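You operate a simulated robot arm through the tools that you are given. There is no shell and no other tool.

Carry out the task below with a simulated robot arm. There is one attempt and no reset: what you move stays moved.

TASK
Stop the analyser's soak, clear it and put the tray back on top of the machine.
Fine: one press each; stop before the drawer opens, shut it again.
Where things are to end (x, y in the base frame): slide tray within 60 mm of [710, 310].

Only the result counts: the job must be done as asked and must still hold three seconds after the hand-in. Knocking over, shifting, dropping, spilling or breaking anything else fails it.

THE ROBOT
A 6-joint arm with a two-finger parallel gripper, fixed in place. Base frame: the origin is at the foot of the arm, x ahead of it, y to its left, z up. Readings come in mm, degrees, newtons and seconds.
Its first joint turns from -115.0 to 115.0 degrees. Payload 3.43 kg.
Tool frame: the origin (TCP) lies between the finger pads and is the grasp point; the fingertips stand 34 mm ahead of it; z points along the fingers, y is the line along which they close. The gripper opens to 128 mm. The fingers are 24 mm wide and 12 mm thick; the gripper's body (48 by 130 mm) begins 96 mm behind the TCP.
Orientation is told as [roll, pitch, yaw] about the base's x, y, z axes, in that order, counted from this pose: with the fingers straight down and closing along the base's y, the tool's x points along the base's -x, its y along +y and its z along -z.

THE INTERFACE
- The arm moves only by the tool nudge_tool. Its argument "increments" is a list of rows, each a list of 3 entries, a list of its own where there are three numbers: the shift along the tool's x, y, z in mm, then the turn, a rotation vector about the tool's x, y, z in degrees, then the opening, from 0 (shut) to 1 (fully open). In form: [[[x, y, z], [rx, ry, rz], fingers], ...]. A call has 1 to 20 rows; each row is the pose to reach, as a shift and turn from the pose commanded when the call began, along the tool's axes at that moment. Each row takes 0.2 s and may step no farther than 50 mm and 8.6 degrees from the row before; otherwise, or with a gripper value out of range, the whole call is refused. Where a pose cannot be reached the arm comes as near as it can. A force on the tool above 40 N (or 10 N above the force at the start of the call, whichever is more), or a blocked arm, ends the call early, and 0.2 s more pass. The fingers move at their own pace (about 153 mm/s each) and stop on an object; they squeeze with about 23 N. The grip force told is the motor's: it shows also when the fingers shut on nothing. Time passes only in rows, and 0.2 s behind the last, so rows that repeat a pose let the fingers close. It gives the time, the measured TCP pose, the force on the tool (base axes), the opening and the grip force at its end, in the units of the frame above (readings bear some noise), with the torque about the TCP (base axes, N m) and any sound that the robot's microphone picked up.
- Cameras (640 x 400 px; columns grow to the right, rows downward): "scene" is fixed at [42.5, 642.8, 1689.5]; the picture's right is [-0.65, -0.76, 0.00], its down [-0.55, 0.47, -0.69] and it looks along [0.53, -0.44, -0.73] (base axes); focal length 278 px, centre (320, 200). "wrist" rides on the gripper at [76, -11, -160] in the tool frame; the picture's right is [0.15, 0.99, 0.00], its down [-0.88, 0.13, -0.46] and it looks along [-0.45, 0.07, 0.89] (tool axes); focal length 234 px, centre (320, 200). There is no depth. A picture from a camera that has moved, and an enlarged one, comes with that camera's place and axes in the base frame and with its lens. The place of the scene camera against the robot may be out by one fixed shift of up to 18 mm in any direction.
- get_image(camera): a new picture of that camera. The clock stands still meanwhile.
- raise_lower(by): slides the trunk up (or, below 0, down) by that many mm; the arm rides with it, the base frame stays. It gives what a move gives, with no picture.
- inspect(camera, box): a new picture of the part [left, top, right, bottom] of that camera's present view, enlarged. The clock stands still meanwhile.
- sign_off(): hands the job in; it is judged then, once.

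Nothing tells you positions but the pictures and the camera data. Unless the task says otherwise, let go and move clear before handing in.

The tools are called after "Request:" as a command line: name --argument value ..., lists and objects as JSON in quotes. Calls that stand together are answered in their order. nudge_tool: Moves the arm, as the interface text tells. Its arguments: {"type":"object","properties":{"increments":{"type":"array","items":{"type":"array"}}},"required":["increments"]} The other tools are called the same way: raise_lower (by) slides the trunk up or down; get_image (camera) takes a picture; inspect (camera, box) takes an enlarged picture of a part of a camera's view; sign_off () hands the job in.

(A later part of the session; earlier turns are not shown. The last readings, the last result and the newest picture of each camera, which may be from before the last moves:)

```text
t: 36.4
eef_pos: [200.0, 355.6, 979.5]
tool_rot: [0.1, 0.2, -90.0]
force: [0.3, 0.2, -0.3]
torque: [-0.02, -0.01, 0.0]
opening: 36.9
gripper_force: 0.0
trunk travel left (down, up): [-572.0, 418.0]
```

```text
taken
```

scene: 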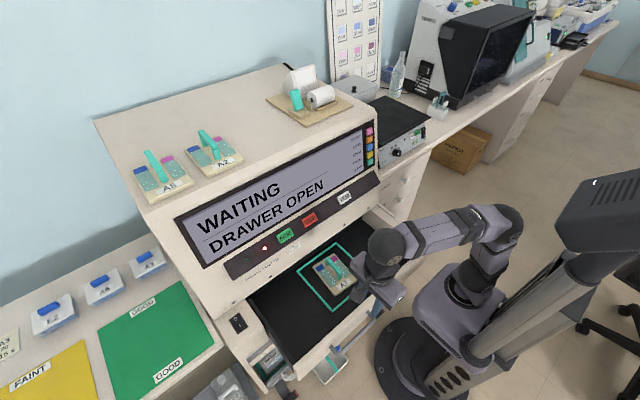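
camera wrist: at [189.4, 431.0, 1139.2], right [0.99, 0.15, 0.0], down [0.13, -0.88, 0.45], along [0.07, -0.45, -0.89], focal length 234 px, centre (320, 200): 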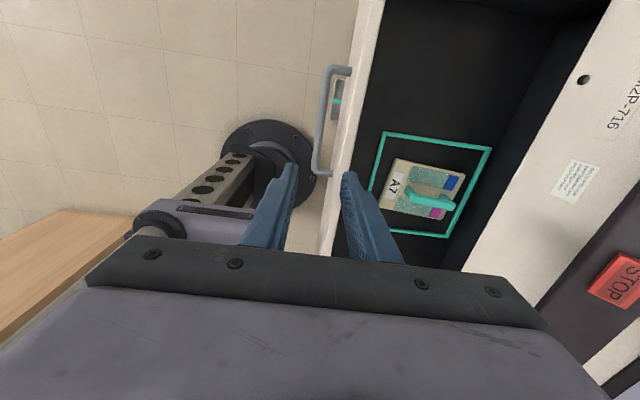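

The tray sits level with its handle running along x. To reach the machine top later I need a forward-tilted grip with the camera on the upper side, so I'll yaw another 90°.

Request:
nudge_tool --increments '[[[0, 0, 0], [0, 0, 8.2], 0.4], [[0, 0, 0], [0, 0, 16.4], 0.4], [[0, 0, 0], [0, 0, 24.6], 0.4], [[0, 0, 0], [0, 0, 32.8], 0.4], [[0, 0, 0], [0, 0, 41], 0.4], [[0, 0, 0], [0, 0, 49.2], 0.4], [[0, 0, 0], [0, 0, 57.4], 0.4], [[0, 0, 0], [0, 0, 65.6], 0.4], [[0, 0, 0], [0, 0, 73.8], 0.4], [[0, 0, 0], [0, 0, 82], 0.4], [[0, 0, 0], [0, 0, 90], 0.4]]'

Request:
get_image --camera "wrist"

```text
t: 38.8
eef_pos: [303.3, 26.5, 892.4]
tool_rot: [-5.0, 0.5, -173.0]
force: [-0.2, -0.5, -0.9]
torque: [-0.01, 0.04, 0.02]
opening: 51.0
gripper_force: 0.0
out of reach, approached as far as the arm can: row 2, 3, 4, 5, 6, 7, 8, 9, 10, 11
trunk travel left (down, up): [-572.0, 418.0]
```

```text
taken
camera wrist: at [379.5, 31.5, 1053.0], right [0.27, -0.96, -0.08], down [-0.86, -0.28, 0.43], along [-0.44, -0.04, -0.9], focal length 234 px, centre (320, 200)
```

wrist: 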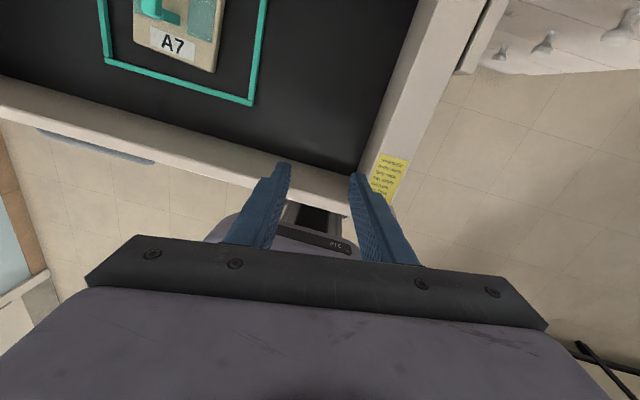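

That direction hits a wrist limit and the arm drifted, though it touched nothing. I'll unwind to the original yaw and use a moderate forward tilt with the camera on the lower side instead.

Request:
nudge_tool --increments '[[[0, 0, 0], [0, 0, -8.6], 0.4], [[0, 0, 0], [0, 0, -17.2], 0.4], [[0, 0, 0], [0, 0, -25.8], 0.4], [[0, 0, 0], [0, 0, -34.4], 0.4], [[0, 0, 0], [0, 0, -43], 0.4], [[0, 0, 0], [0, 0, -51.6], 0.4], [[0, 0, 0], [0, 0, -60.2], 0.4], [[0, 0, 0], [0, 0, -68.8], 0.4], [[0, 0, 0], [0, 0, -77.4], 0.4], [[0, 0, 0], [0, 0, -86], 0.4], [[0, 0, 0], [0, 0, -94.6], 0.4], [[0, 0, 0], [0, 0, -103.2], 0.4], [[0, 0, 0], [0, 0, -111.8], 0.4], [[0, 0, 0], [0, 0, -120.4], 0.4], [[0, 0, 0], [0, 0, -129], 0.4], [[0, 0, 0], [0, 0, -137.6], 0.4], [[0, 0, 0], [0, 0, -146.2], 0.4], [[0, 0, 0], [0, 0, -154.8], 0.4], [[0, 0, 0], [0, 0, -163.4], 0.4], [[0, 0, 0], [0, 0, -172], 0.4]]'

```text
t: 43.0
eef_pos: [317.5, 30.0, 892.6]
tool_rot: [5.0, 0.2, -0.7]
force: [-0.2, -0.3, -0.4]
torque: [-0.03, -0.01, 0.02]
opening: 51.5
gripper_force: 0.0
trunk travel left (down, up): [-572.0, 418.0]
```

Request:
nudge_tool --increments '[[[0, 0, -20], [5, 0, -0.7], 0.4], [[-5, 40, -40], [5, 0, -0.7], 0.4], [[-10, 85, -40], [5, 0, -0.7], 0.4], [[-20, 130, -40], [5, 0, -0.7], 0.4], [[-30, 175, -40], [5, 0, -0.7], 0.4], [[-40, 220, -40], [5, 0, -0.7], 0.4], [[-50, 235, -40], [5, 0, -0.7], 0.4]]'

Request:
get_image --camera "wrist"

```text
t: 44.5
eef_pos: [371.3, 260.7, 955.3]
tool_rot: [0.0, 0.1, -0.2]
force: [0.0, -0.3, 0.2]
torque: [0.02, 0.01, 0.0]
opening: 51.1
gripper_force: 0.0
trunk travel left (down, up): [-572.0, 418.0]
```

```text
taken
camera wrist: at [296.7, 249.8, 1115.2], right [-0.14, 0.99, 0.0], down [0.88, 0.13, 0.45], along [0.45, 0.07, -0.89], focal length 234 px, centre (320, 200)
```

wrist: 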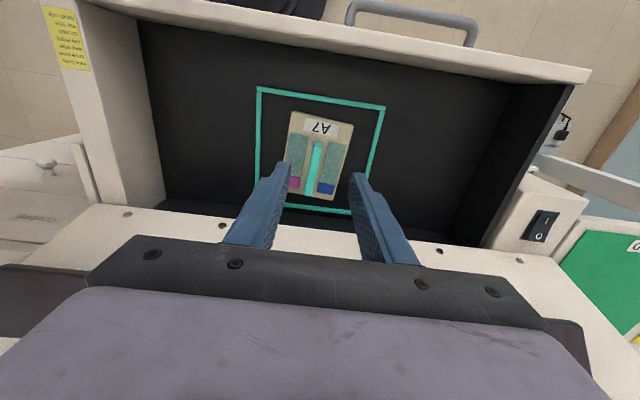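

Request:
inspect --camera "wrist" --box '[230, 60, 410, 230]'

Request:
inspect --camera "scene" --box '[280, 220, 400, 310]'

```text
2.35 times, centred on (320, 145) of wrist
camera zoom: at [296.7, 249.8, 1115.2], right [-0.14, 0.99, 0.0], down [0.88, 0.13, 0.45], along [0.45, 0.07, -0.89], focal length 551 px, centre (320, 329)
```

zoom: 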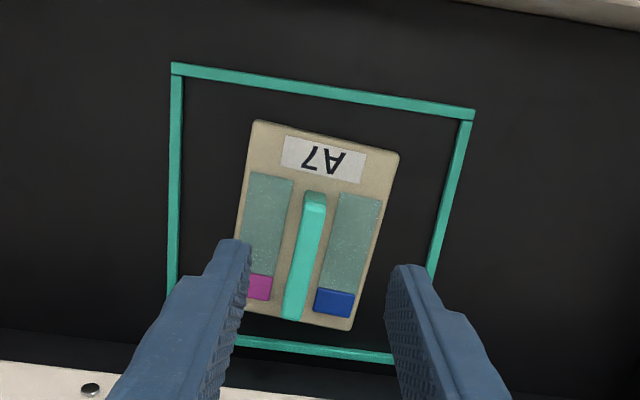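

```text
4.44 times, centred on (340, 265) of scene
camera zoom: at [42.5, 642.8, 1689.5], right [-0.65, -0.76, 0.0], down [-0.55, 0.47, -0.69], along [0.53, -0.44, -0.73], focal length 1235 px, centre (231, -89)
```

zoom: 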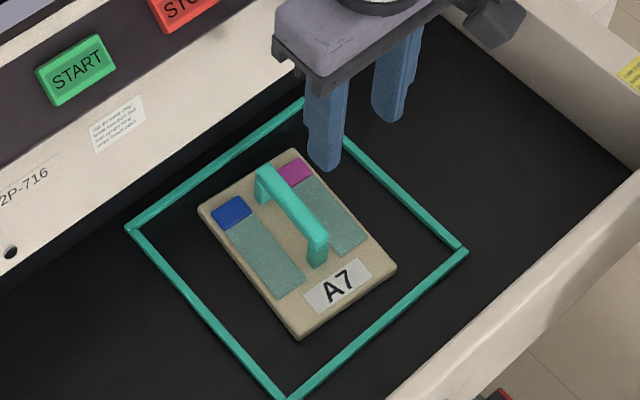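

The handle top is near z≈716, spanning x≈402–486 at y≈261. Before picking, I'll check empty-handed how far the arm reaches over the machine top and survey it.

Request:
raise_lower --by 418

Request:
nudge_tool --increments '[[[-30, 0, 0], [0, -6, 0], 0.4], [[-70, 0, 10], [0, -12, 0], 0.4], [[-110, 10, 20], [0, -18, 0], 0.4], [[-150, 20, 30], [0, -24, 0], 0.4], [[-190, 25, 40], [0, -30, 0], 0.4], [[-230, 29, 50], [0, -30, 0], 0.4]]'

Request:
get_image --camera "wrist"

Request:
get_image --camera "scene"

```text
refused: 418 is not a number from -400 to 400
```

```text
t: 45.5
eef_pos: [496.9, 275.0, 925.9]
tool_rot: [-0.3, -20.0, -0.1]
force: [-8.9, -1.3, 3.5]
torque: [0.07, 0.1, 0.36]
opening: 50.7
gripper_force: 0.2
trunk travel left (down, up): [-572.0, 418.0]
stopped in row 4: the force on the tool passed its limit at 62 N (the readings are from after the stop); the commanded pose is now the measured one
```

```text
taken
camera wrist: at [372.0, 264.8, 1049.7], right [-0.14, 0.99, -0.05], down [0.67, 0.13, 0.73], along [0.73, 0.06, -0.68], focal length 234 px, centre (320, 200)
```

wrist: 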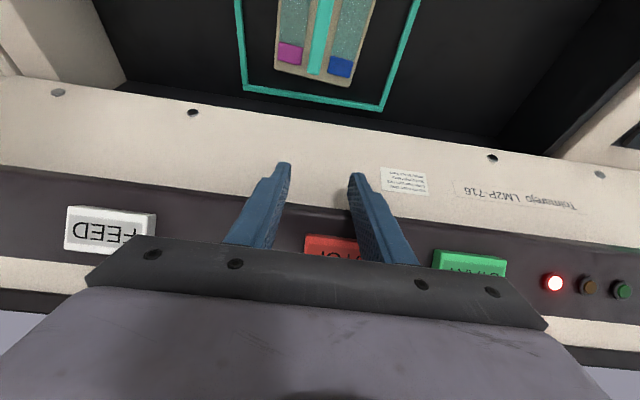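

```text
taken
```

scene: 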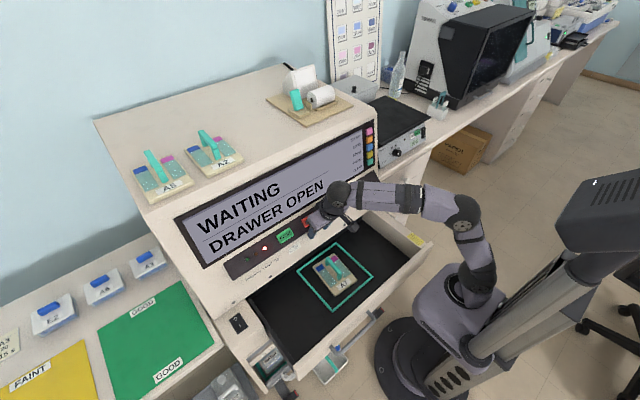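

The trunk raise was refused because 400 mm is its limit, and since I had sent the arm move in the same batch, the fingers bumped the panel. No click was heard and the display is unchanged; I'll back straight off and check it.

Request:
nudge_tool --increments '[[[20, 0, -7], [0, 0, 0], 0.4], [[56, 0, -20], [0, 0, 0], 0.4], [[94, 0, -34], [0, 0, 0], 0.4]]'

Request:
inspect --camera "scene" --box '[160, 120, 400, 270]'

Request:
get_image --camera "wrist"

```text
t: 46.3
eef_pos: [399.4, 276.0, 924.4]
tool_rot: [-0.2, -20.3, 0.0]
force: [-0.5, 0.0, -0.2]
torque: [0.0, 0.0, 0.05]
opening: 51.1
gripper_force: 0.0
trunk travel left (down, up): [-572.0, 418.0]
```

```text
2.67 times, centred on (280, 195) of scene
camera zoom: at [42.5, 642.8, 1689.5], right [-0.65, -0.76, 0.0], down [-0.55, 0.47, -0.69], along [0.53, -0.44, -0.73], focal length 741 px, centre (427, 213)
```

zoom: 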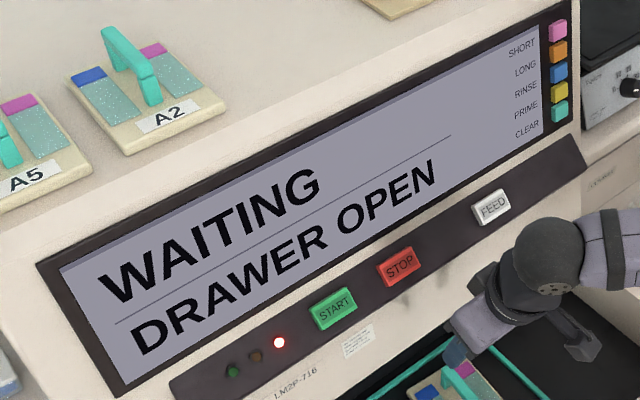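

```text
taken
camera wrist: at [274.3, 265.5, 1048.3], right [-0.13, 0.99, -0.05], down [0.67, 0.13, 0.73], along [0.73, 0.06, -0.68], focal length 234 px, centre (320, 200)
```

wrist: 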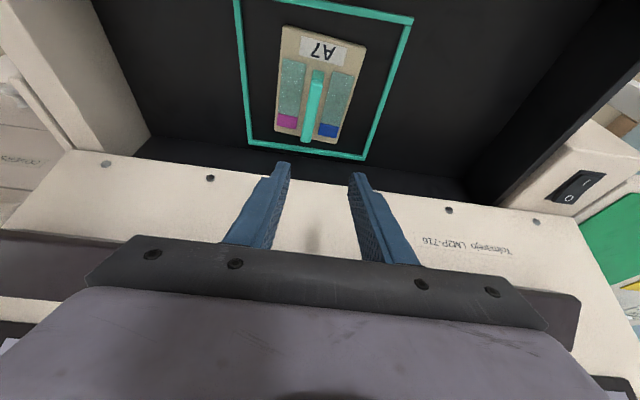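

Nothing moved and the machine state is unchanged. I'll raise the trunk now as its own step.

Request:
raise_lower --by 400

```text
t: 50.1
eef_pos: [400.9, 275.8, 1324.6]
tool_rot: [-0.3, -20.3, -0.2]
force: [0.3, 0.3, 0.4]
torque: [0.0, 0.01, 0.03]
opening: 51.3
gripper_force: 0.1
trunk travel left (down, up): [-972.0, 18.0]
```

Request:
nudge_tool --increments '[[[-37, 0, 14], [0, -4, 0], 0.4], [[-75, 0, 28], [0, -8, 0], 0.4], [[-112, 0, 42], [0, -10, 0], 0.4], [[-131, 0, 49], [0, -10, 0], 0.4]]'

Request:
get_image --camera "wrist"

```text
t: 51.1
eef_pos: [541.1, 274.6, 1325.6]
tool_rot: [-0.3, -30.3, 0.0]
force: [-0.7, 0.2, -0.9]
torque: [0.01, 0.05, -0.02]
opening: 51.3
gripper_force: 0.0
trunk travel left (down, up): [-972.0, 18.0]
```

```text
taken
camera wrist: at [395.7, 264.3, 1424.6], right [-0.12, 0.99, -0.08], down [0.53, 0.13, 0.84], along [0.84, 0.06, -0.54], focal length 234 px, centre (320, 200)
```

wrist: 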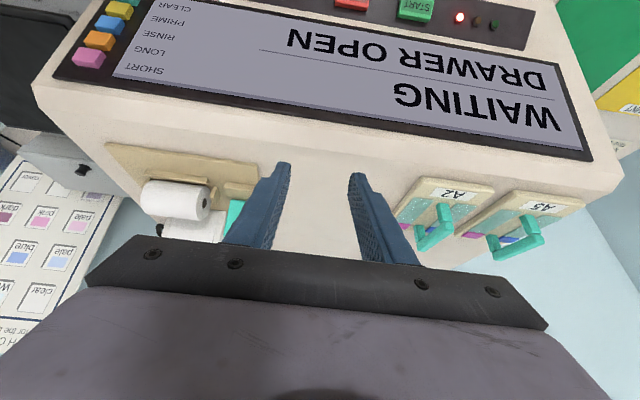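

The machine top is at about z≈1197 with its front edge at x≈608. A2 sits beyond y≈430 and the printer board ends near y≈187, so (710,310) is clear; I'll test the reach at this tilt.

Request:
nudge_tool --increments '[[[-22, 4, 26], [0, 0, 0], 0.4], [[-45, 8, 52], [0, 0, 0], 0.4], [[-67, 11, 78], [0, 0, 0], 0.4], [[-89, 15, 104], [0, 0, 0], 0.4]]'

```text
t: 52.1
eef_pos: [672.2, 291.6, 1278.4]
tool_rot: [-0.4, -30.0, 0.0]
force: [-0.2, 0.5, -0.7]
torque: [-0.02, 0.01, -0.01]
opening: 51.1
gripper_force: 0.0
trunk travel left (down, up): [-972.0, 18.0]
```

Request:
nudge_tool --increments '[[[-13, 8, 8], [0, 0, 0], 0.4], [[-26, 16, 15], [0, 0, 0], 0.4]]'

Request:
get_image --camera "wrist"

Request:
get_image --camera "scene"

```text
t: 52.8
eef_pos: [673.0, 295.6, 1273.6]
tool_rot: [-0.3, -30.3, 0.0]
force: [-0.5, 0.9, -0.4]
torque: [-0.02, -0.01, 0.0]
opening: 51.0
gripper_force: 0.2
out of reach, approached as far as the arm can: row 1, 2
trunk travel left (down, up): [-972.0, 18.0]
```

```text
taken
camera wrist: at [528.7, 284.3, 1372.9], right [-0.12, 0.99, -0.08], down [0.53, 0.13, 0.84], along [0.84, 0.06, -0.54], focal length 234 px, centre (320, 200)
```

wrist: 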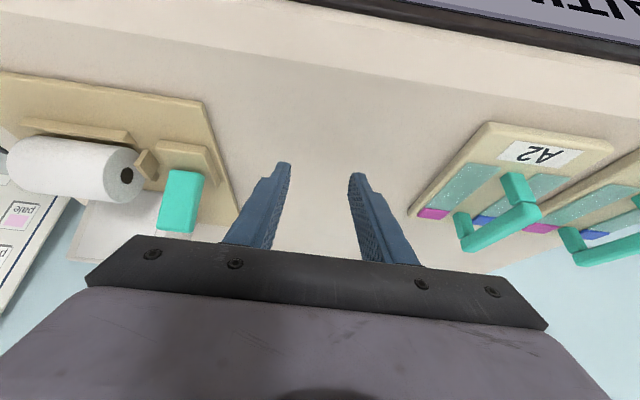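

```text
taken
```

scene: 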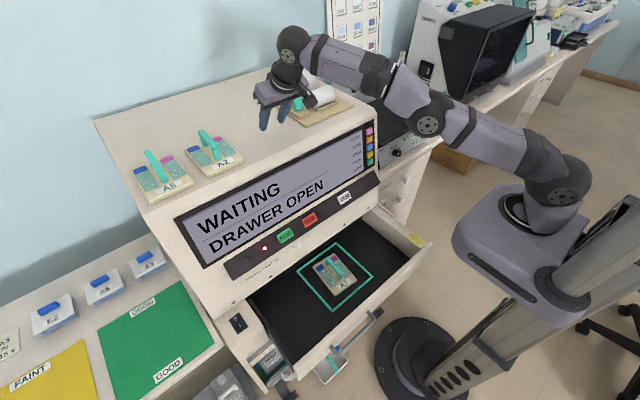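

At this tilt the arm reaches (673,295) over the top, so one grasp at about -33° is enough. I'll retrace out to the front of the machine.

Request:
nudge_tool --increments '[[[-20, 0, -35], [0, 0, 0], 0.4], [[18, -6, -58], [0, 0, 0], 0.4], [[56, -12, -82], [0, 0, 0], 0.4], [[94, -18, -107], [0, 0, 0], 0.4], [[132, -24, -131], [0, 0, 0], 0.4], [[170, -29, -155], [0, 0, 0], 0.4], [[210, -34, -181], [0, 0, 0], 0.4]]'

```text
t: 54.4
eef_pos: [398.1, 258.9, 1323.1]
tool_rot: [-0.2, -30.3, -0.2]
force: [-0.4, -0.3, 0.5]
torque: [0.02, -0.05, -0.03]
opening: 51.3
gripper_force: 0.1
out of reach, approached as far as the arm can: row 1
trunk travel left (down, up): [-972.0, 18.0]
```

Request:
raise_lower --by -300

```text
t: 57.4
eef_pos: [401.1, 259.4, 1022.9]
tool_rot: [-0.3, -30.2, -0.1]
force: [0.0, 0.7, 0.4]
torque: [-0.04, -0.02, 0.01]
opening: 51.4
gripper_force: 0.1
trunk travel left (down, up): [-672.0, 318.0]
```

Request:
raise_lower --by -170

Request:
get_image --camera "wrist"

Request:
inspect --camera "scene" --box '[260, 190, 460, 330]'

```text
t: 59.3
eef_pos: [401.3, 260.6, 853.0]
tool_rot: [-0.2, -30.3, 0.0]
force: [-0.3, -0.7, -1.1]
torque: [0.03, 0.02, 0.01]
opening: 51.3
gripper_force: 0.0
trunk travel left (down, up): [-502.0, 488.0]
```

```text
taken
camera wrist: at [255.8, 249.8, 952.1], right [-0.12, 0.99, -0.08], down [0.53, 0.13, 0.84], along [0.84, 0.06, -0.54], focal length 234 px, centre (320, 200)
```

wrist: 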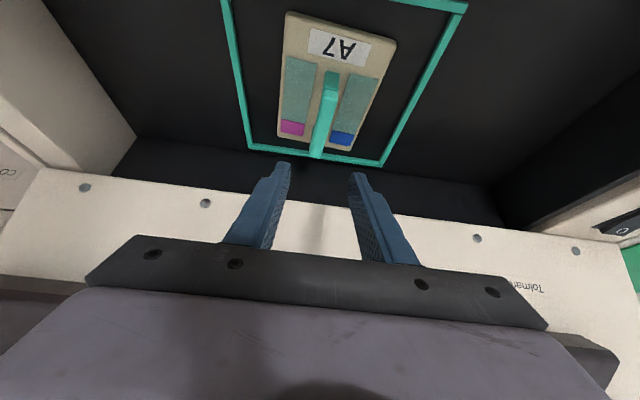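

```text
2.86 times, centred on (360, 260) of scene
camera zoom: at [42.5, 642.8, 1689.5], right [-0.65, -0.76, 0.0], down [-0.55, 0.47, -0.69], along [0.53, -0.44, -0.73], focal length 794 px, centre (206, 29)
```

zoom: 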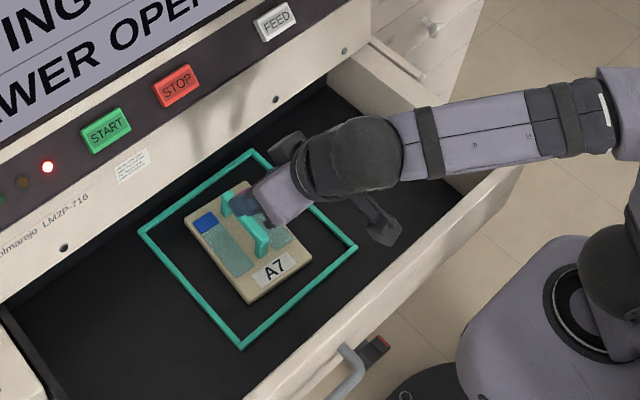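

Request:
inspect --camera "wrist" --box '[240, 0, 420, 180]'

Request:
inspect --camera "scene" --box '[310, 230, 400, 300]'

```text
2.22 times, centred on (330, 90) of wrist
camera zoom: at [255.8, 249.8, 952.1], right [-0.12, 0.99, -0.08], down [0.53, 0.13, 0.84], along [0.84, 0.06, -0.54], focal length 520 px, centre (298, 444)
```

zoom: 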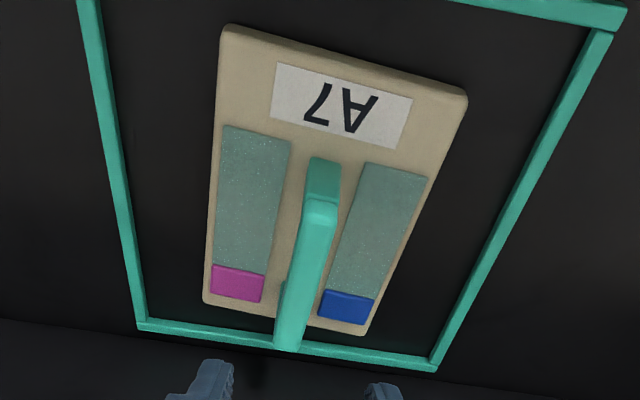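

```text
5.71 times, centred on (355, 265) of scene
camera zoom: at [42.5, 642.8, 1689.5], right [-0.65, -0.76, 0.0], down [-0.55, 0.47, -0.69], along [0.53, -0.44, -0.73], focal length 1588 px, centre (120, -171)
```

zoom: 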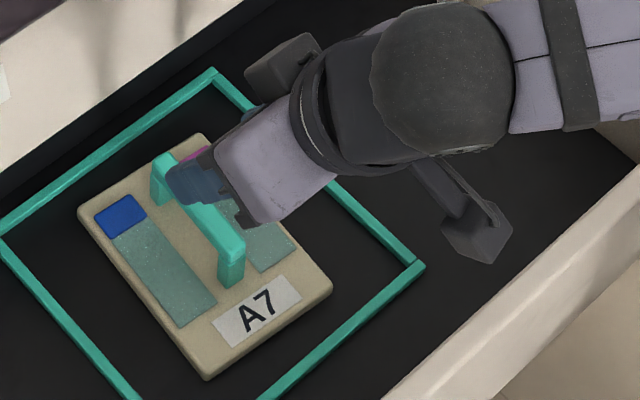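

Refined: the tray top is at z≈692, the handle top at z≈727, and the handle is centred near (444,258). I'll line up the TCP at (424,258) with a -33° tilt, then lower.

Request:
nudge_tool --increments '[[[-10, -1, 6], [0, -1.5, 0], 0.4], [[-20, -2, 11.6], [0, -3, 0], 0.4]]'

Request:
raise_lower --by -85

Request:
get_image --camera "wrist"

Request:
inspect --camera "scene" --box '[290, 220, 410, 310]'

```text
t: 59.9
eef_pos: [423.4, 257.8, 853.4]
tool_rot: [-0.3, -33.2, -0.1]
force: [0.6, 0.0, 0.5]
torque: [-0.01, 0.02, -0.01]
opening: 51.5
gripper_force: 0.1
trunk travel left (down, up): [-502.0, 488.0]
```

```text
t: 61.1
eef_pos: [425.0, 258.5, 768.2]
tool_rot: [-0.2, -33.2, -0.1]
force: [1.0, 0.6, 0.0]
torque: [-0.01, 0.0, 0.0]
opening: 51.0
gripper_force: 0.0
trunk travel left (down, up): [-417.0, 573.0]
```

```text
taken
camera wrist: at [273.7, 247.9, 860.1], right [-0.12, 0.99, -0.08], down [0.49, 0.13, 0.86], along [0.87, 0.06, -0.5], focal length 234 px, centre (320, 200)
```

wrist: 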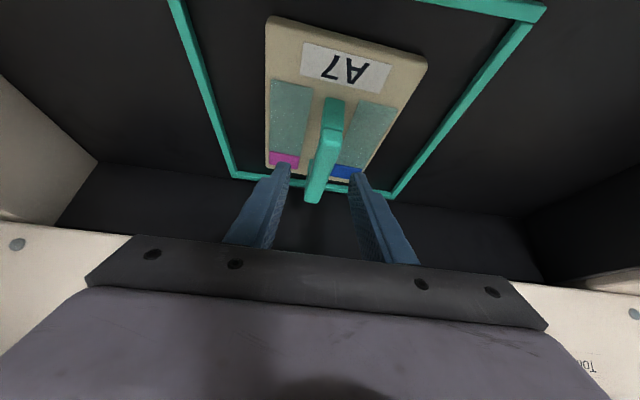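

```text
4.44 times, centred on (350, 265) of scene
camera zoom: at [42.5, 642.8, 1689.5], right [-0.65, -0.76, 0.0], down [-0.55, 0.47, -0.69], along [0.53, -0.44, -0.73], focal length 1235 px, centre (187, -89)
```

zoom: 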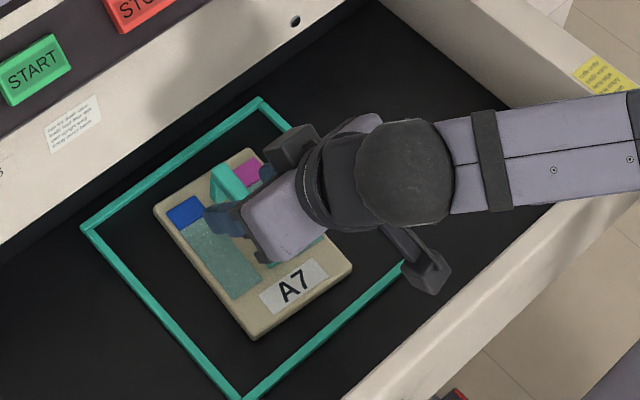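

Request:
raise_lower --by -25

Request:
inspect --camera "scene" --box '[290, 220, 410, 310]'

Request:
inspect --camera "wrist" --box '[240, 30, 440, 250]'

```text
t: 61.8
eef_pos: [424.2, 258.8, 744.8]
tool_rot: [-0.3, -33.4, 0.0]
force: [1.0, -0.2, 0.6]
torque: [0.01, 0.01, 0.02]
opening: 51.3
gripper_force: 0.1
trunk travel left (down, up): [-392.0, 598.0]
```

```text
4.44 times, centred on (350, 265) of scene
camera zoom: at [42.5, 642.8, 1689.5], right [-0.65, -0.76, 0.0], down [-0.55, 0.47, -0.69], along [0.53, -0.44, -0.73], focal length 1235 px, centre (187, -89)
```

zoom: 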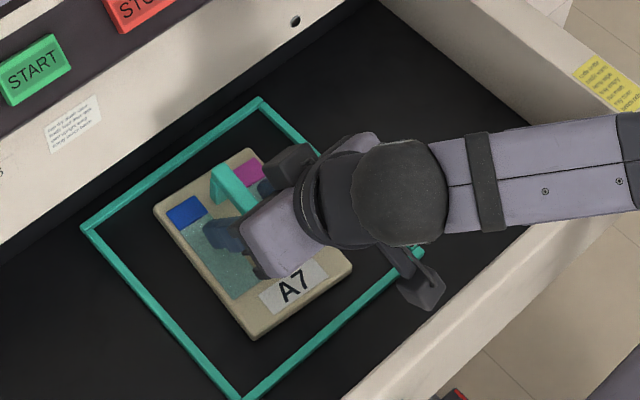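

```text
1.82 times, centred on (340, 140) of wrist
camera zoom: at [273.7, 247.9, 835.1], right [-0.12, 0.99, -0.08], down [0.49, 0.13, 0.86], along [0.87, 0.06, -0.5], focal length 426 px, centre (284, 309)
```

zoom: 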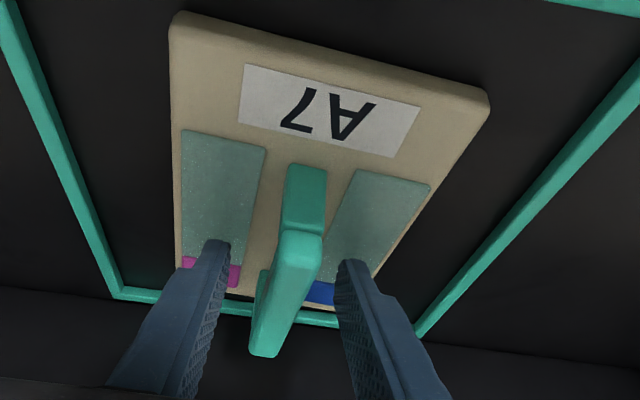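

Request:
raise_lower --by -11

Request:
inspect --camera "wrist" --box '[240, 30, 440, 250]'

```text
t: 62.4
eef_pos: [423.7, 258.7, 736.1]
tool_rot: [-0.1, -33.7, -0.3]
force: [0.9, -0.1, 16.1]
torque: [-0.05, -0.21, -0.12]
opening: 50.4
gripper_force: 0.0
trunk travel left (down, up): [-381.0, 609.0]
```

```text
1.82 times, centred on (340, 140) of wrist
camera zoom: at [273.5, 247.6, 826.5], right [-0.12, 0.99, -0.08], down [0.48, 0.13, 0.87], along [0.87, 0.06, -0.49], focal length 426 px, centre (284, 309)
```

zoom: 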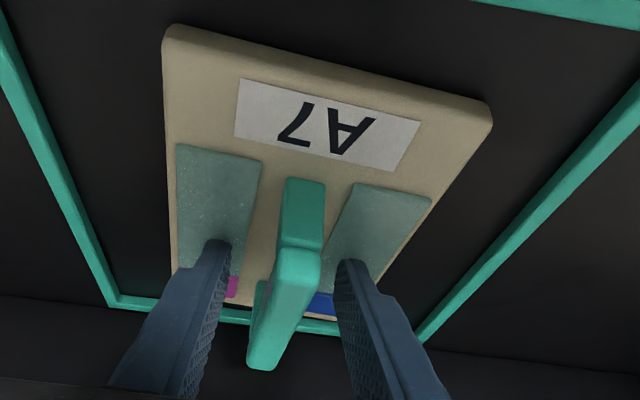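

The fingertips touched the tray top at z≈736 with a light 16 N push. I'll lift off by 7 mm and then grip the handle.

Request:
raise_lower --by 7

Request:
inspect --camera "wrist" --box '[240, 30, 440, 250]'

```text
t: 62.9
eef_pos: [421.8, 257.9, 737.7]
tool_rot: [-0.6, -33.1, 0.0]
force: [-0.1, -0.4, 0.3]
torque: [0.02, 0.02, -0.04]
opening: 51.1
gripper_force: 0.0
trunk travel left (down, up): [-388.0, 602.0]
```

```text
1.82 times, centred on (340, 140) of wrist
camera zoom: at [273.4, 247.8, 829.9], right [-0.12, 0.99, -0.09], down [0.49, 0.13, 0.86], along [0.86, 0.06, -0.5], focal length 426 px, centre (284, 309)
```

zoom: 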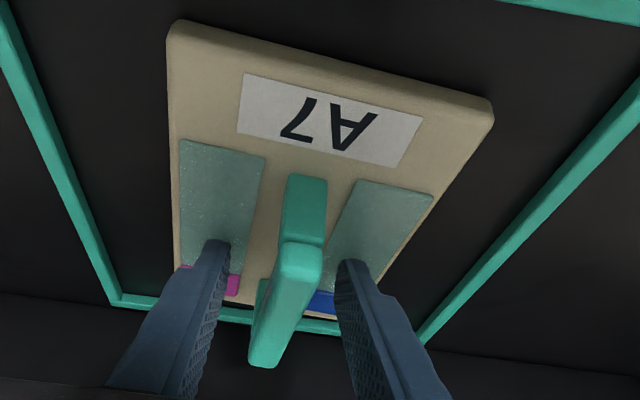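

Request:
nudge_tool --increments '[[[0, 1, 0], [0, 0, 0], 0.32], [[0, 1, 0], [0, 0, 0], 0.24], [[0, 1, 0], [0, 0, 0], 0.18], [[0, 1, 0], [0, 0, 0], 0.12], [[0, 1, 0], [0, 0, 0], 0.05], [[0, 1, 0], [0, 0, 0], 0], [[0, 1, 0], [0, 0, 0], 0]]'

Request:
inspect --camera "wrist" --box '[240, 30, 440, 250]'

```text
t: 64.5
eef_pos: [424.4, 259.9, 739.2]
tool_rot: [-0.3, -33.4, 0.0]
force: [-0.4, -0.6, -0.3]
torque: [0.15, 0.08, -0.04]
opening: 15.7
gripper_force: 23.2
trunk travel left (down, up): [-388.0, 602.0]
```

```text
1.82 times, centred on (340, 140) of wrist
camera zoom: at [273.7, 248.8, 831.1], right [-0.12, 0.99, -0.08], down [0.49, 0.13, 0.86], along [0.87, 0.06, -0.5], focal length 426 px, centre (284, 309)
```

zoom: 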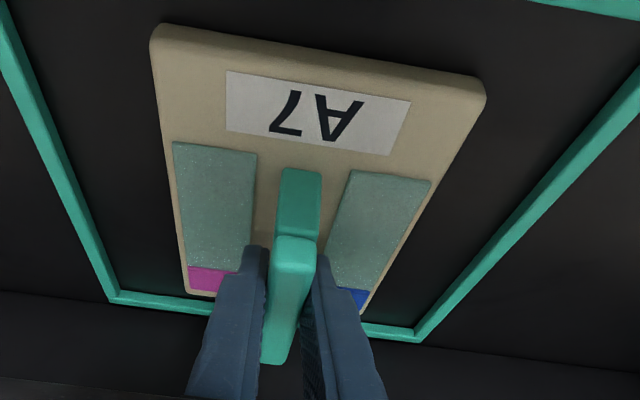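

Request:
raise_lower --by 20

Request:
inspect --camera "wrist" --box '[220, 10, 460, 250]'

Request:
inspect --camera "scene" --box '[290, 220, 410, 310]'

```text
t: 65.2
eef_pos: [424.1, 259.7, 759.4]
tool_rot: [-0.2, -33.3, 0.0]
force: [0.2, -0.6, -2.0]
torque: [-0.02, 0.0, -0.04]
opening: 16.1
gripper_force: 23.2
trunk travel left (down, up): [-408.0, 582.0]
```

```text
1.67 times, centred on (340, 130) of wrist
camera zoom: at [273.8, 248.9, 850.9], right [-0.12, 0.99, -0.09], down [0.49, 0.13, 0.86], along [0.87, 0.06, -0.5], focal length 390 px, centre (287, 317)
```

zoom: 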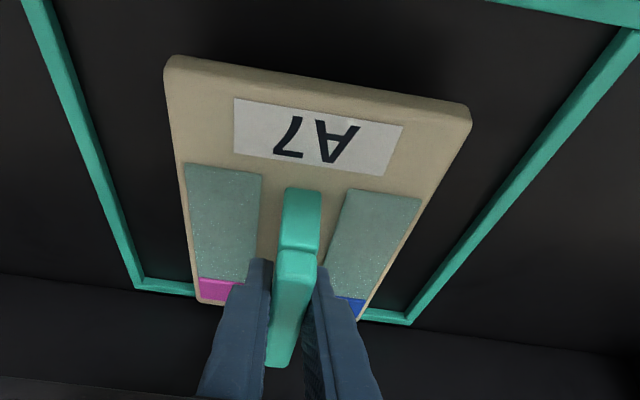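

```text
4.44 times, centred on (350, 265) of scene
camera zoom: at [42.5, 642.8, 1689.5], right [-0.65, -0.76, 0.0], down [-0.55, 0.47, -0.69], along [0.53, -0.44, -0.73], focal length 1235 px, centre (187, -89)
```

zoom: 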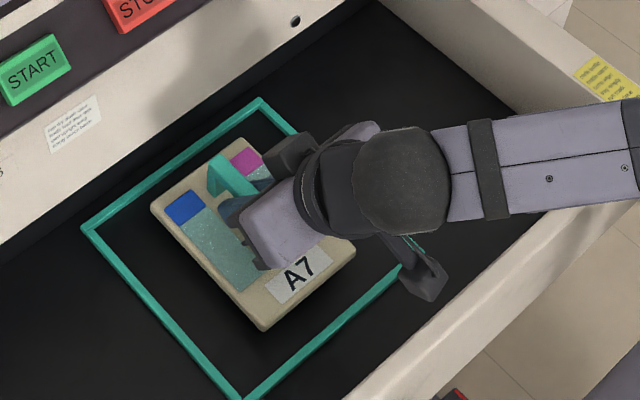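

The tray is held level and hangs free. I'll pull it a little toward the robot so its rear clears the panel before raising.

Request:
nudge_tool --increments '[[[8.4, 0, -5.5], [0, 0, 0], 0], [[16.7, 0, -11], [0, 0, 0], 0], [[25, 0, -16.5], [0, 0, 0], 0], [[33.4, 0, -22], [0, 0, 0], 0], [[33.4, 0, -22], [0, 0, 0], 0]]'

Request:
raise_lower --by 110

Request:
get_image --camera "scene"

Request:
get_image --camera "wrist"

```text
t: 66.4
eef_pos: [384.2, 258.6, 759.1]
tool_rot: [-0.2, -33.3, 0.0]
force: [0.8, 0.7, -1.8]
torque: [-0.03, 0.0, 0.01]
opening: 15.6
gripper_force: 23.0
trunk travel left (down, up): [-408.0, 582.0]
```

```text
t: 67.8
eef_pos: [383.9, 259.1, 869.4]
tool_rot: [-0.2, -33.2, 0.0]
force: [0.5, -0.1, -2.0]
torque: [-0.02, 0.0, 0.03]
opening: 15.6
gripper_force: 23.5
trunk travel left (down, up): [-518.0, 472.0]
```

```text
taken
```

scene: 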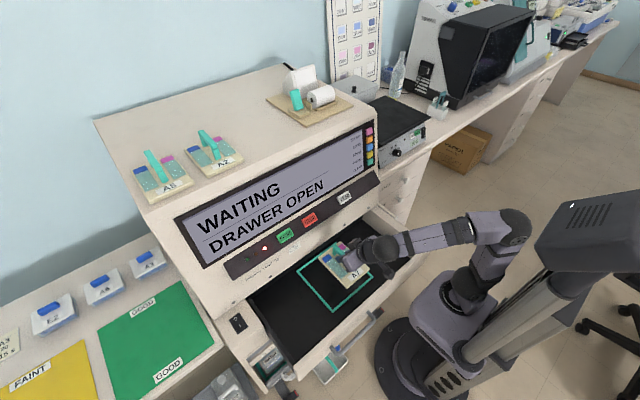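

```text
taken
camera wrist: at [233.9, 248.8, 961.1], right [-0.12, 0.99, -0.08], down [0.49, 0.13, 0.86], along [0.87, 0.06, -0.5], focal length 234 px, centre (320, 200)
```

wrist: 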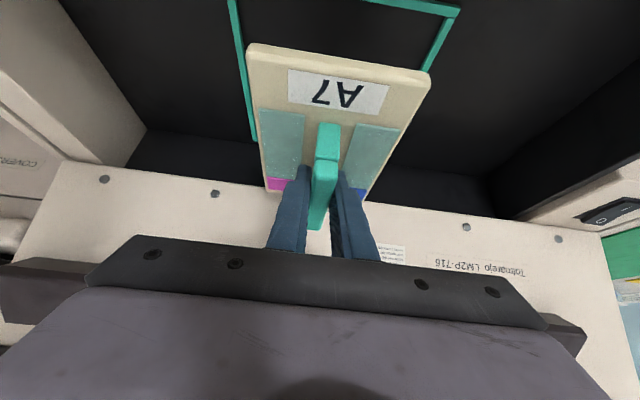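

Request:
nudge_tool --increments '[[[8.4, 0, -5.5], [0, 0, 0], 0], [[16.7, 0, -11], [0, 0, 0], 0], [[25, 0, -16.5], [0, 0, 0], 0], [[25, 0, -16.5], [0, 0, 0], 0]]'

Request:
raise_lower --by 250

Request:
raise_lower --by 222

Request:
get_image --camera "scene"

Request:
get_image --camera "wrist"

```text
t: 68.8
eef_pos: [352.7, 260.2, 869.4]
tool_rot: [-0.3, -33.3, 0.0]
force: [-1.0, 0.6, -1.3]
torque: [-0.01, 0.01, -0.03]
opening: 15.6
gripper_force: 23.2
trunk travel left (down, up): [-518.0, 472.0]
```

```text
t: 71.4
eef_pos: [353.2, 259.2, 1118.9]
tool_rot: [-0.3, -33.4, 0.0]
force: [-0.3, 0.0, -1.8]
torque: [-0.01, 0.01, -0.01]
opening: 15.8
gripper_force: 23.2
trunk travel left (down, up): [-768.0, 222.0]
```

```text
t: 73.8
eef_pos: [352.1, 259.1, 1341.2]
tool_rot: [-0.4, -33.4, 0.0]
force: [0.0, 0.6, -2.2]
torque: [-0.02, 0.0, 0.0]
opening: 15.7
gripper_force: 22.3
trunk travel left (down, up): [-990.0, 0.0]
```

```text
taken
```

scene: 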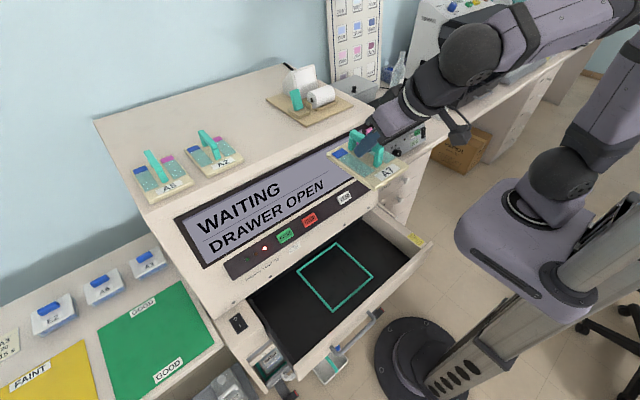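

```text
taken
camera wrist: at [203.4, 248.6, 1433.4], right [-0.12, 0.99, -0.08], down [0.49, 0.13, 0.86], along [0.87, 0.06, -0.5], focal length 234 px, centre (320, 200)
```

wrist: 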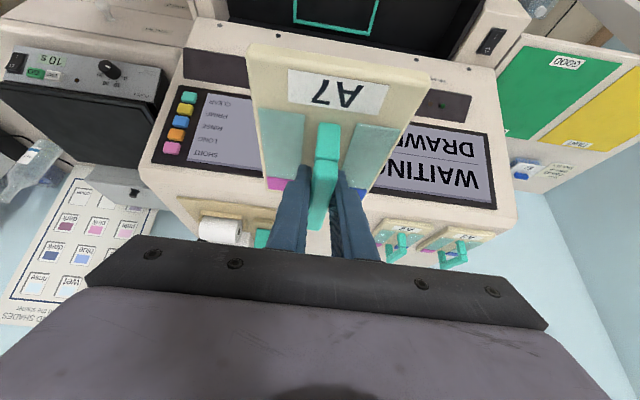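

The tray is held steady above the top's level. I'll carry it forward over the machine, staying well clear of A2 and the printer.

Request:
nudge_tool --increments '[[[-23.3, 5.6, 19.1], [0, 0, 0], 0], [[-46.7, 11.2, 38.2], [0, 0, 0], 0], [[-70, 16.9, 57.3], [0, 0, 0], 0], [[-93.3, 22.5, 76.5], [0, 0, 0], 0], [[-116.7, 28.1, 95.6], [0, 0, 0], 0], [[-140, 33.7, 114.7], [0, 0, 0], 0], [[-163.4, 39.4, 133.8], [0, 0, 0], 0], [[-186.7, 45, 152.9], [0, 0, 0], 0]]'

Request:
get_image --camera "wrist"

Request:
get_image --camera "scene"

```text
t: 75.6
eef_pos: [594.1, 306.1, 1314.4]
tool_rot: [-0.5, -33.2, -0.1]
force: [0.2, -0.6, -1.9]
torque: [0.04, 0.0, 0.0]
opening: 15.9
gripper_force: 23.1
trunk travel left (down, up): [-990.0, 0.0]
```

```text
taken
camera wrist: at [444.9, 295.9, 1406.9], right [-0.12, 0.99, -0.09], down [0.49, 0.13, 0.86], along [0.86, 0.06, -0.5], focal length 234 px, centre (320, 200)
```

wrist: 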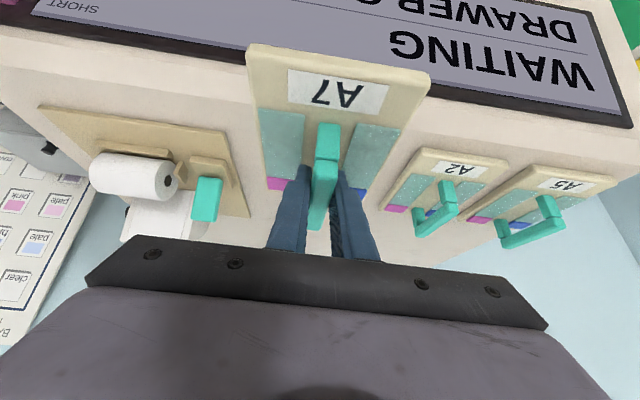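

```text
taken
```

scene: 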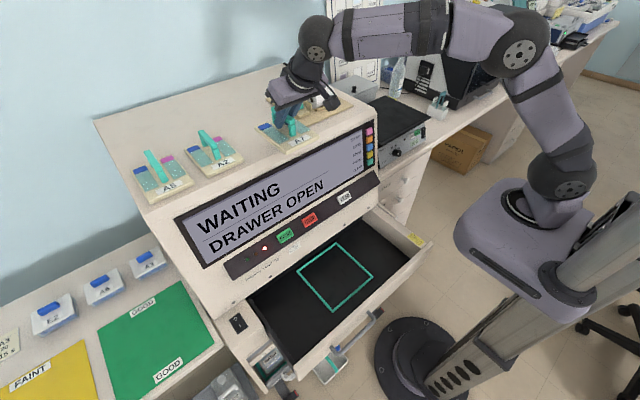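

Request:
nudge_tool --increments '[[[-14.7, 0, 21.3], [0, 0, 0], 0], [[-29.4, 0, 42.7], [0, 0, 0], 0], [[-44, 0, 64], [0, 0, 0], 0], [[-58.7, 0, 85.4], [0, 0, 0], 0]]'

Request:
get_image --camera "wrist"

Request:
inspect --camera "scene" --box '[200, 60, 380, 180]'

```text
t: 76.6
eef_pos: [690.4, 303.2, 1274.1]
tool_rot: [-0.4, -32.9, 0.1]
force: [-0.1, 0.7, -2.8]
torque: [0.01, 0.04, -0.03]
opening: 15.8
gripper_force: 22.9
trunk travel left (down, up): [-990.0, 0.0]
```

```text
taken
camera wrist: at [540.9, 293.0, 1367.2], right [-0.12, 0.99, -0.09], down [0.49, 0.13, 0.86], along [0.86, 0.06, -0.5], focal length 234 px, centre (320, 200)
```

wrist: 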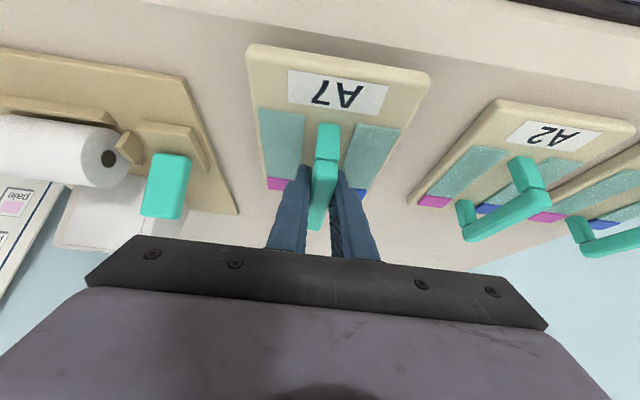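

```text
3.33 times, centred on (290, 120) of scene
camera zoom: at [42.5, 642.8, 1689.5], right [-0.65, -0.76, 0.0], down [-0.55, 0.47, -0.69], along [0.53, -0.44, -0.73], focal length 926 px, centre (420, 467)
```

zoom: 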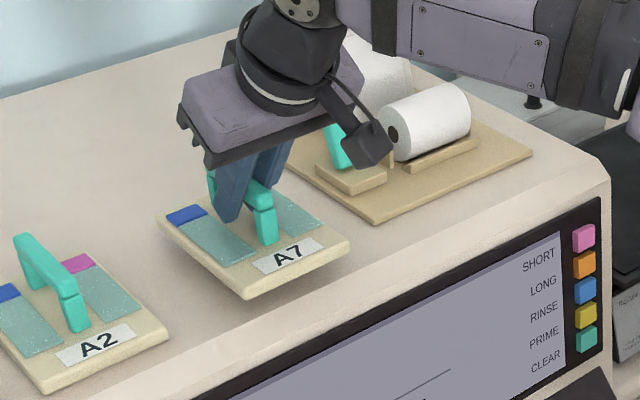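

The tray is right over the target at about (698,304). I'll lower it in small steps and watch the force.

Request:
raise_lower --by -13

Request:
raise_lower --by -4

Request:
inspect --camera "scene" --box '[200, 60, 380, 180]'

```text
t: 77.2
eef_pos: [687.4, 302.5, 1264.8]
tool_rot: [-0.3, -33.3, 0.0]
force: [-0.2, 0.0, -1.0]
torque: [0.03, -0.01, -0.03]
opening: 15.6
gripper_force: 23.0
trunk travel left (down, up): [-977.0, 13.0]
```

```text
t: 77.7
eef_pos: [686.8, 303.9, 1260.6]
tool_rot: [-0.4, -33.3, 0.0]
force: [-0.1, 0.7, -2.2]
torque: [0.0, 0.01, 0.04]
opening: 15.8
gripper_force: 23.0
trunk travel left (down, up): [-973.0, 17.0]
```

```text
3.33 times, centred on (290, 120) of scene
camera zoom: at [42.5, 642.8, 1689.5], right [-0.65, -0.76, 0.0], down [-0.55, 0.47, -0.69], along [0.53, -0.44, -0.73], focal length 926 px, centre (420, 467)
```

zoom: 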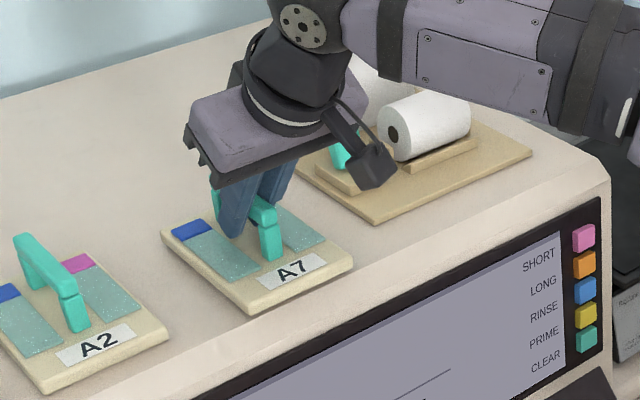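

Request:
raise_lower --by -3

Request:
raise_lower --by -2

Request:
raise_lower --by -2

```text
t: 78.2
eef_pos: [687.9, 303.6, 1257.0]
tool_rot: [-0.2, -33.3, 0.0]
force: [0.2, 0.0, -1.6]
torque: [0.01, -0.04, 0.01]
opening: 15.7
gripper_force: 22.6
trunk travel left (down, up): [-970.0, 20.0]
```

```text
t: 78.7
eef_pos: [688.1, 303.5, 1257.3]
tool_rot: [-0.2, -33.4, -0.2]
force: [0.6, -0.5, 3.8]
torque: [0.17, 0.42, 0.01]
opening: 15.8
gripper_force: 23.2
trunk travel left (down, up): [-968.0, 22.0]
```

```text
t: 79.3
eef_pos: [687.4, 303.2, 1257.3]
tool_rot: [-0.1, -33.7, -0.1]
force: [3.2, 1.1, 12.1]
torque: [0.09, 0.35, -0.03]
opening: 15.9
gripper_force: 23.0
trunk travel left (down, up): [-966.0, 24.0]
```

It's seated on the top. I'll relieve the downforce and open gently.

Request:
raise_lower --by 2

Request:
nudge_tool --increments '[[[0, 0, 0], [0, 0, 0], 0.15], [[0, 0, 0], [0, 0, 0], 0.2], [[0, 0, 0], [0, 0, 0], 0.26], [[0, 0, 0], [0, 0, 0], 0.32], [[0, 0, 0], [0, 0, 0], 0.32]]'

Request:
get_image --camera "wrist"

Request:
inspect --camera "scene" --box '[200, 60, 380, 180]'

```text
t: 79.8
eef_pos: [687.4, 303.2, 1256.8]
tool_rot: [-0.2, -33.4, 0.0]
force: [3.7, 1.6, 11.1]
torque: [0.08, -0.44, -0.03]
opening: 16.0
gripper_force: 22.8
trunk travel left (down, up): [-968.0, 22.0]
```

```text
t: 81.0
eef_pos: [687.5, 303.1, 1255.9]
tool_rot: [-0.2, -33.4, 0.0]
force: [-1.3, 0.2, 0.5]
torque: [-0.03, 0.0, 0.03]
opening: 40.8
gripper_force: 0.1
trunk travel left (down, up): [-968.0, 22.0]
```

```text
taken
camera wrist: at [537.9, 292.4, 1347.2], right [-0.12, 0.99, -0.08], down [0.49, 0.13, 0.86], along [0.87, 0.06, -0.5], focal length 234 px, centre (320, 200)
```

wrist: 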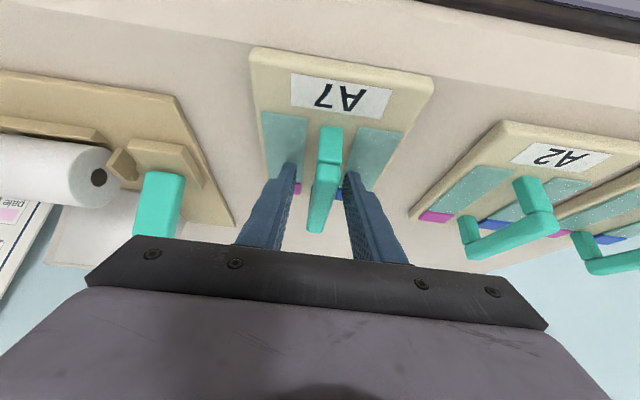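

```text
3.33 times, centred on (290, 120) of scene
camera zoom: at [42.5, 642.8, 1689.5], right [-0.65, -0.76, 0.0], down [-0.55, 0.47, -0.69], along [0.53, -0.44, -0.73], focal length 926 px, centre (420, 467)
```

zoom: 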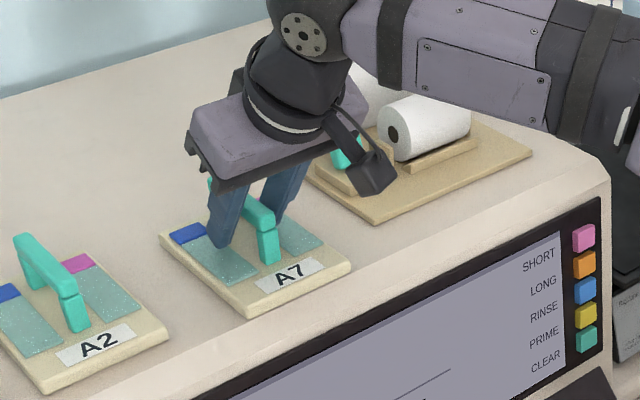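

The tray is down and free. I'll withdraw straight up, then back out.

Request:
raise_lower --by 22

Request:
nudge_tool --increments '[[[0, 0, -20], [0, 0, 0], 0.32], [[0, 0, -40], [0, 0, 0], 0.32], [[0, 0, -60], [0, 0, 0], 0.32], [[30, 0, -85], [0, 0, 0], 0.32], [[60, 0, -110], [0, 0, 0], 0.32]]'

Request:
get_image --camera "wrist"

Request:
get_image --camera "scene"

```text
t: 81.7
eef_pos: [688.3, 302.9, 1278.1]
tool_rot: [-0.4, -33.3, 0.1]
force: [-0.2, -0.7, -0.5]
torque: [0.0, 0.0, 0.01]
opening: 41.1
gripper_force: 0.0
trunk travel left (down, up): [-990.0, 0.0]
```

```text
t: 82.9
eef_pos: [574.9, 302.1, 1335.9]
tool_rot: [-0.2, -33.4, -0.2]
force: [-0.3, 0.3, 0.0]
torque: [0.04, -0.03, -0.01]
opening: 40.8
gripper_force: 0.1
trunk travel left (down, up): [-990.0, 0.0]
```

```text
taken
camera wrist: at [425.1, 291.4, 1427.9], right [-0.12, 0.99, -0.08], down [0.49, 0.13, 0.86], along [0.87, 0.06, -0.5], focal length 234 px, centre (320, 200)
```

wrist: 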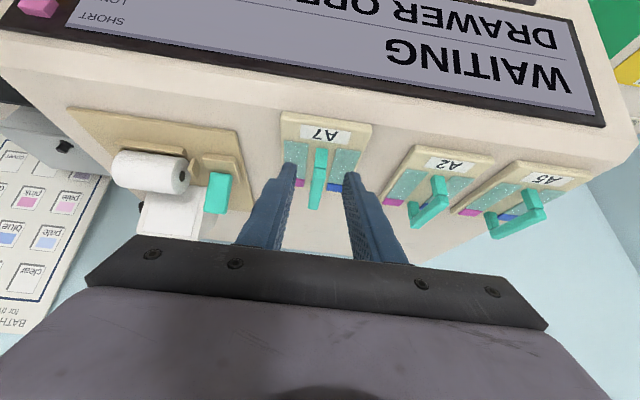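

```text
taken
```

scene: 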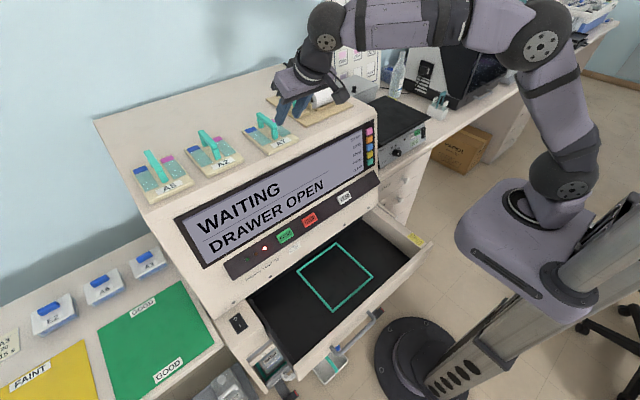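

The tray sits alone on top, near (690,303). Next I'll shut the drawer: back out, turn the tool straight down with the fingers closed, and go in front of the handle to push.

Request:
nudge_tool --increments '[[[25, 0, -17], [0, 0, 0], 0.2], [[60, 0, -40], [0, 7, 0], 0], [[95, 0, -62], [0, 14, 0], 0], [[130, 0, -85], [0, 21, 0], 0], [[167, 0, -110], [0, 28, 0], 0], [[167, 0, -110], [0, 33.4, 0], 0]]'

```text
t: 84.3
eef_pos: [378.3, 305.5, 1335.9]
tool_rot: [-0.2, 0.3, -0.1]
force: [0.4, 0.2, -0.2]
torque: [-0.01, 0.06, 0.0]
opening: 0.3
gripper_force: 22.7
trunk travel left (down, up): [-990.0, 0.0]
```

Request:
nudge_tool --increments '[[[40, 10, 0], [0, 0, 0], 0], [[80, 20, 0], [0, 0, 0], 0], [[120, 30, 0], [0, 0, 0], 0], [[160, 42, 0], [0, 0, 0], 0], [[200, 52, 0], [0, 0, 0], 0], [[222, 57, 0], [0, 0, 0], 0]]'

Request:
get_image --camera "wrist"

```text
t: 85.7
eef_pos: [155.1, 362.3, 1340.1]
tool_rot: [-0.1, 0.2, -0.2]
force: [0.5, -0.7, -0.2]
torque: [0.02, -0.01, -0.02]
opening: 0.0
gripper_force: 23.0
trunk travel left (down, up): [-990.0, 0.0]
```

```text
taken
camera wrist: at [79.2, 351.7, 1499.1], right [-0.14, 0.99, 0.0], down [0.88, 0.13, 0.45], along [0.45, 0.06, -0.89], focal length 234 px, centre (320, 200)
```

wrist: 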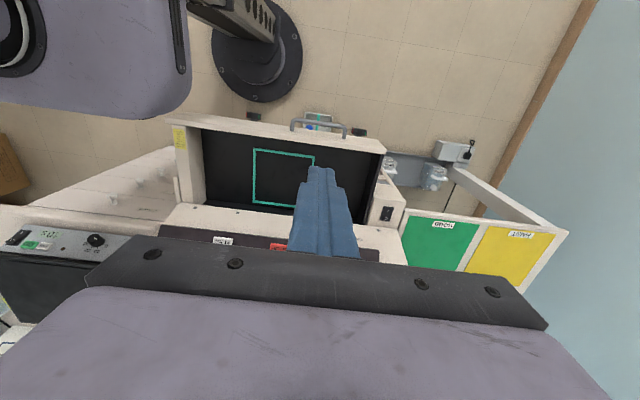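

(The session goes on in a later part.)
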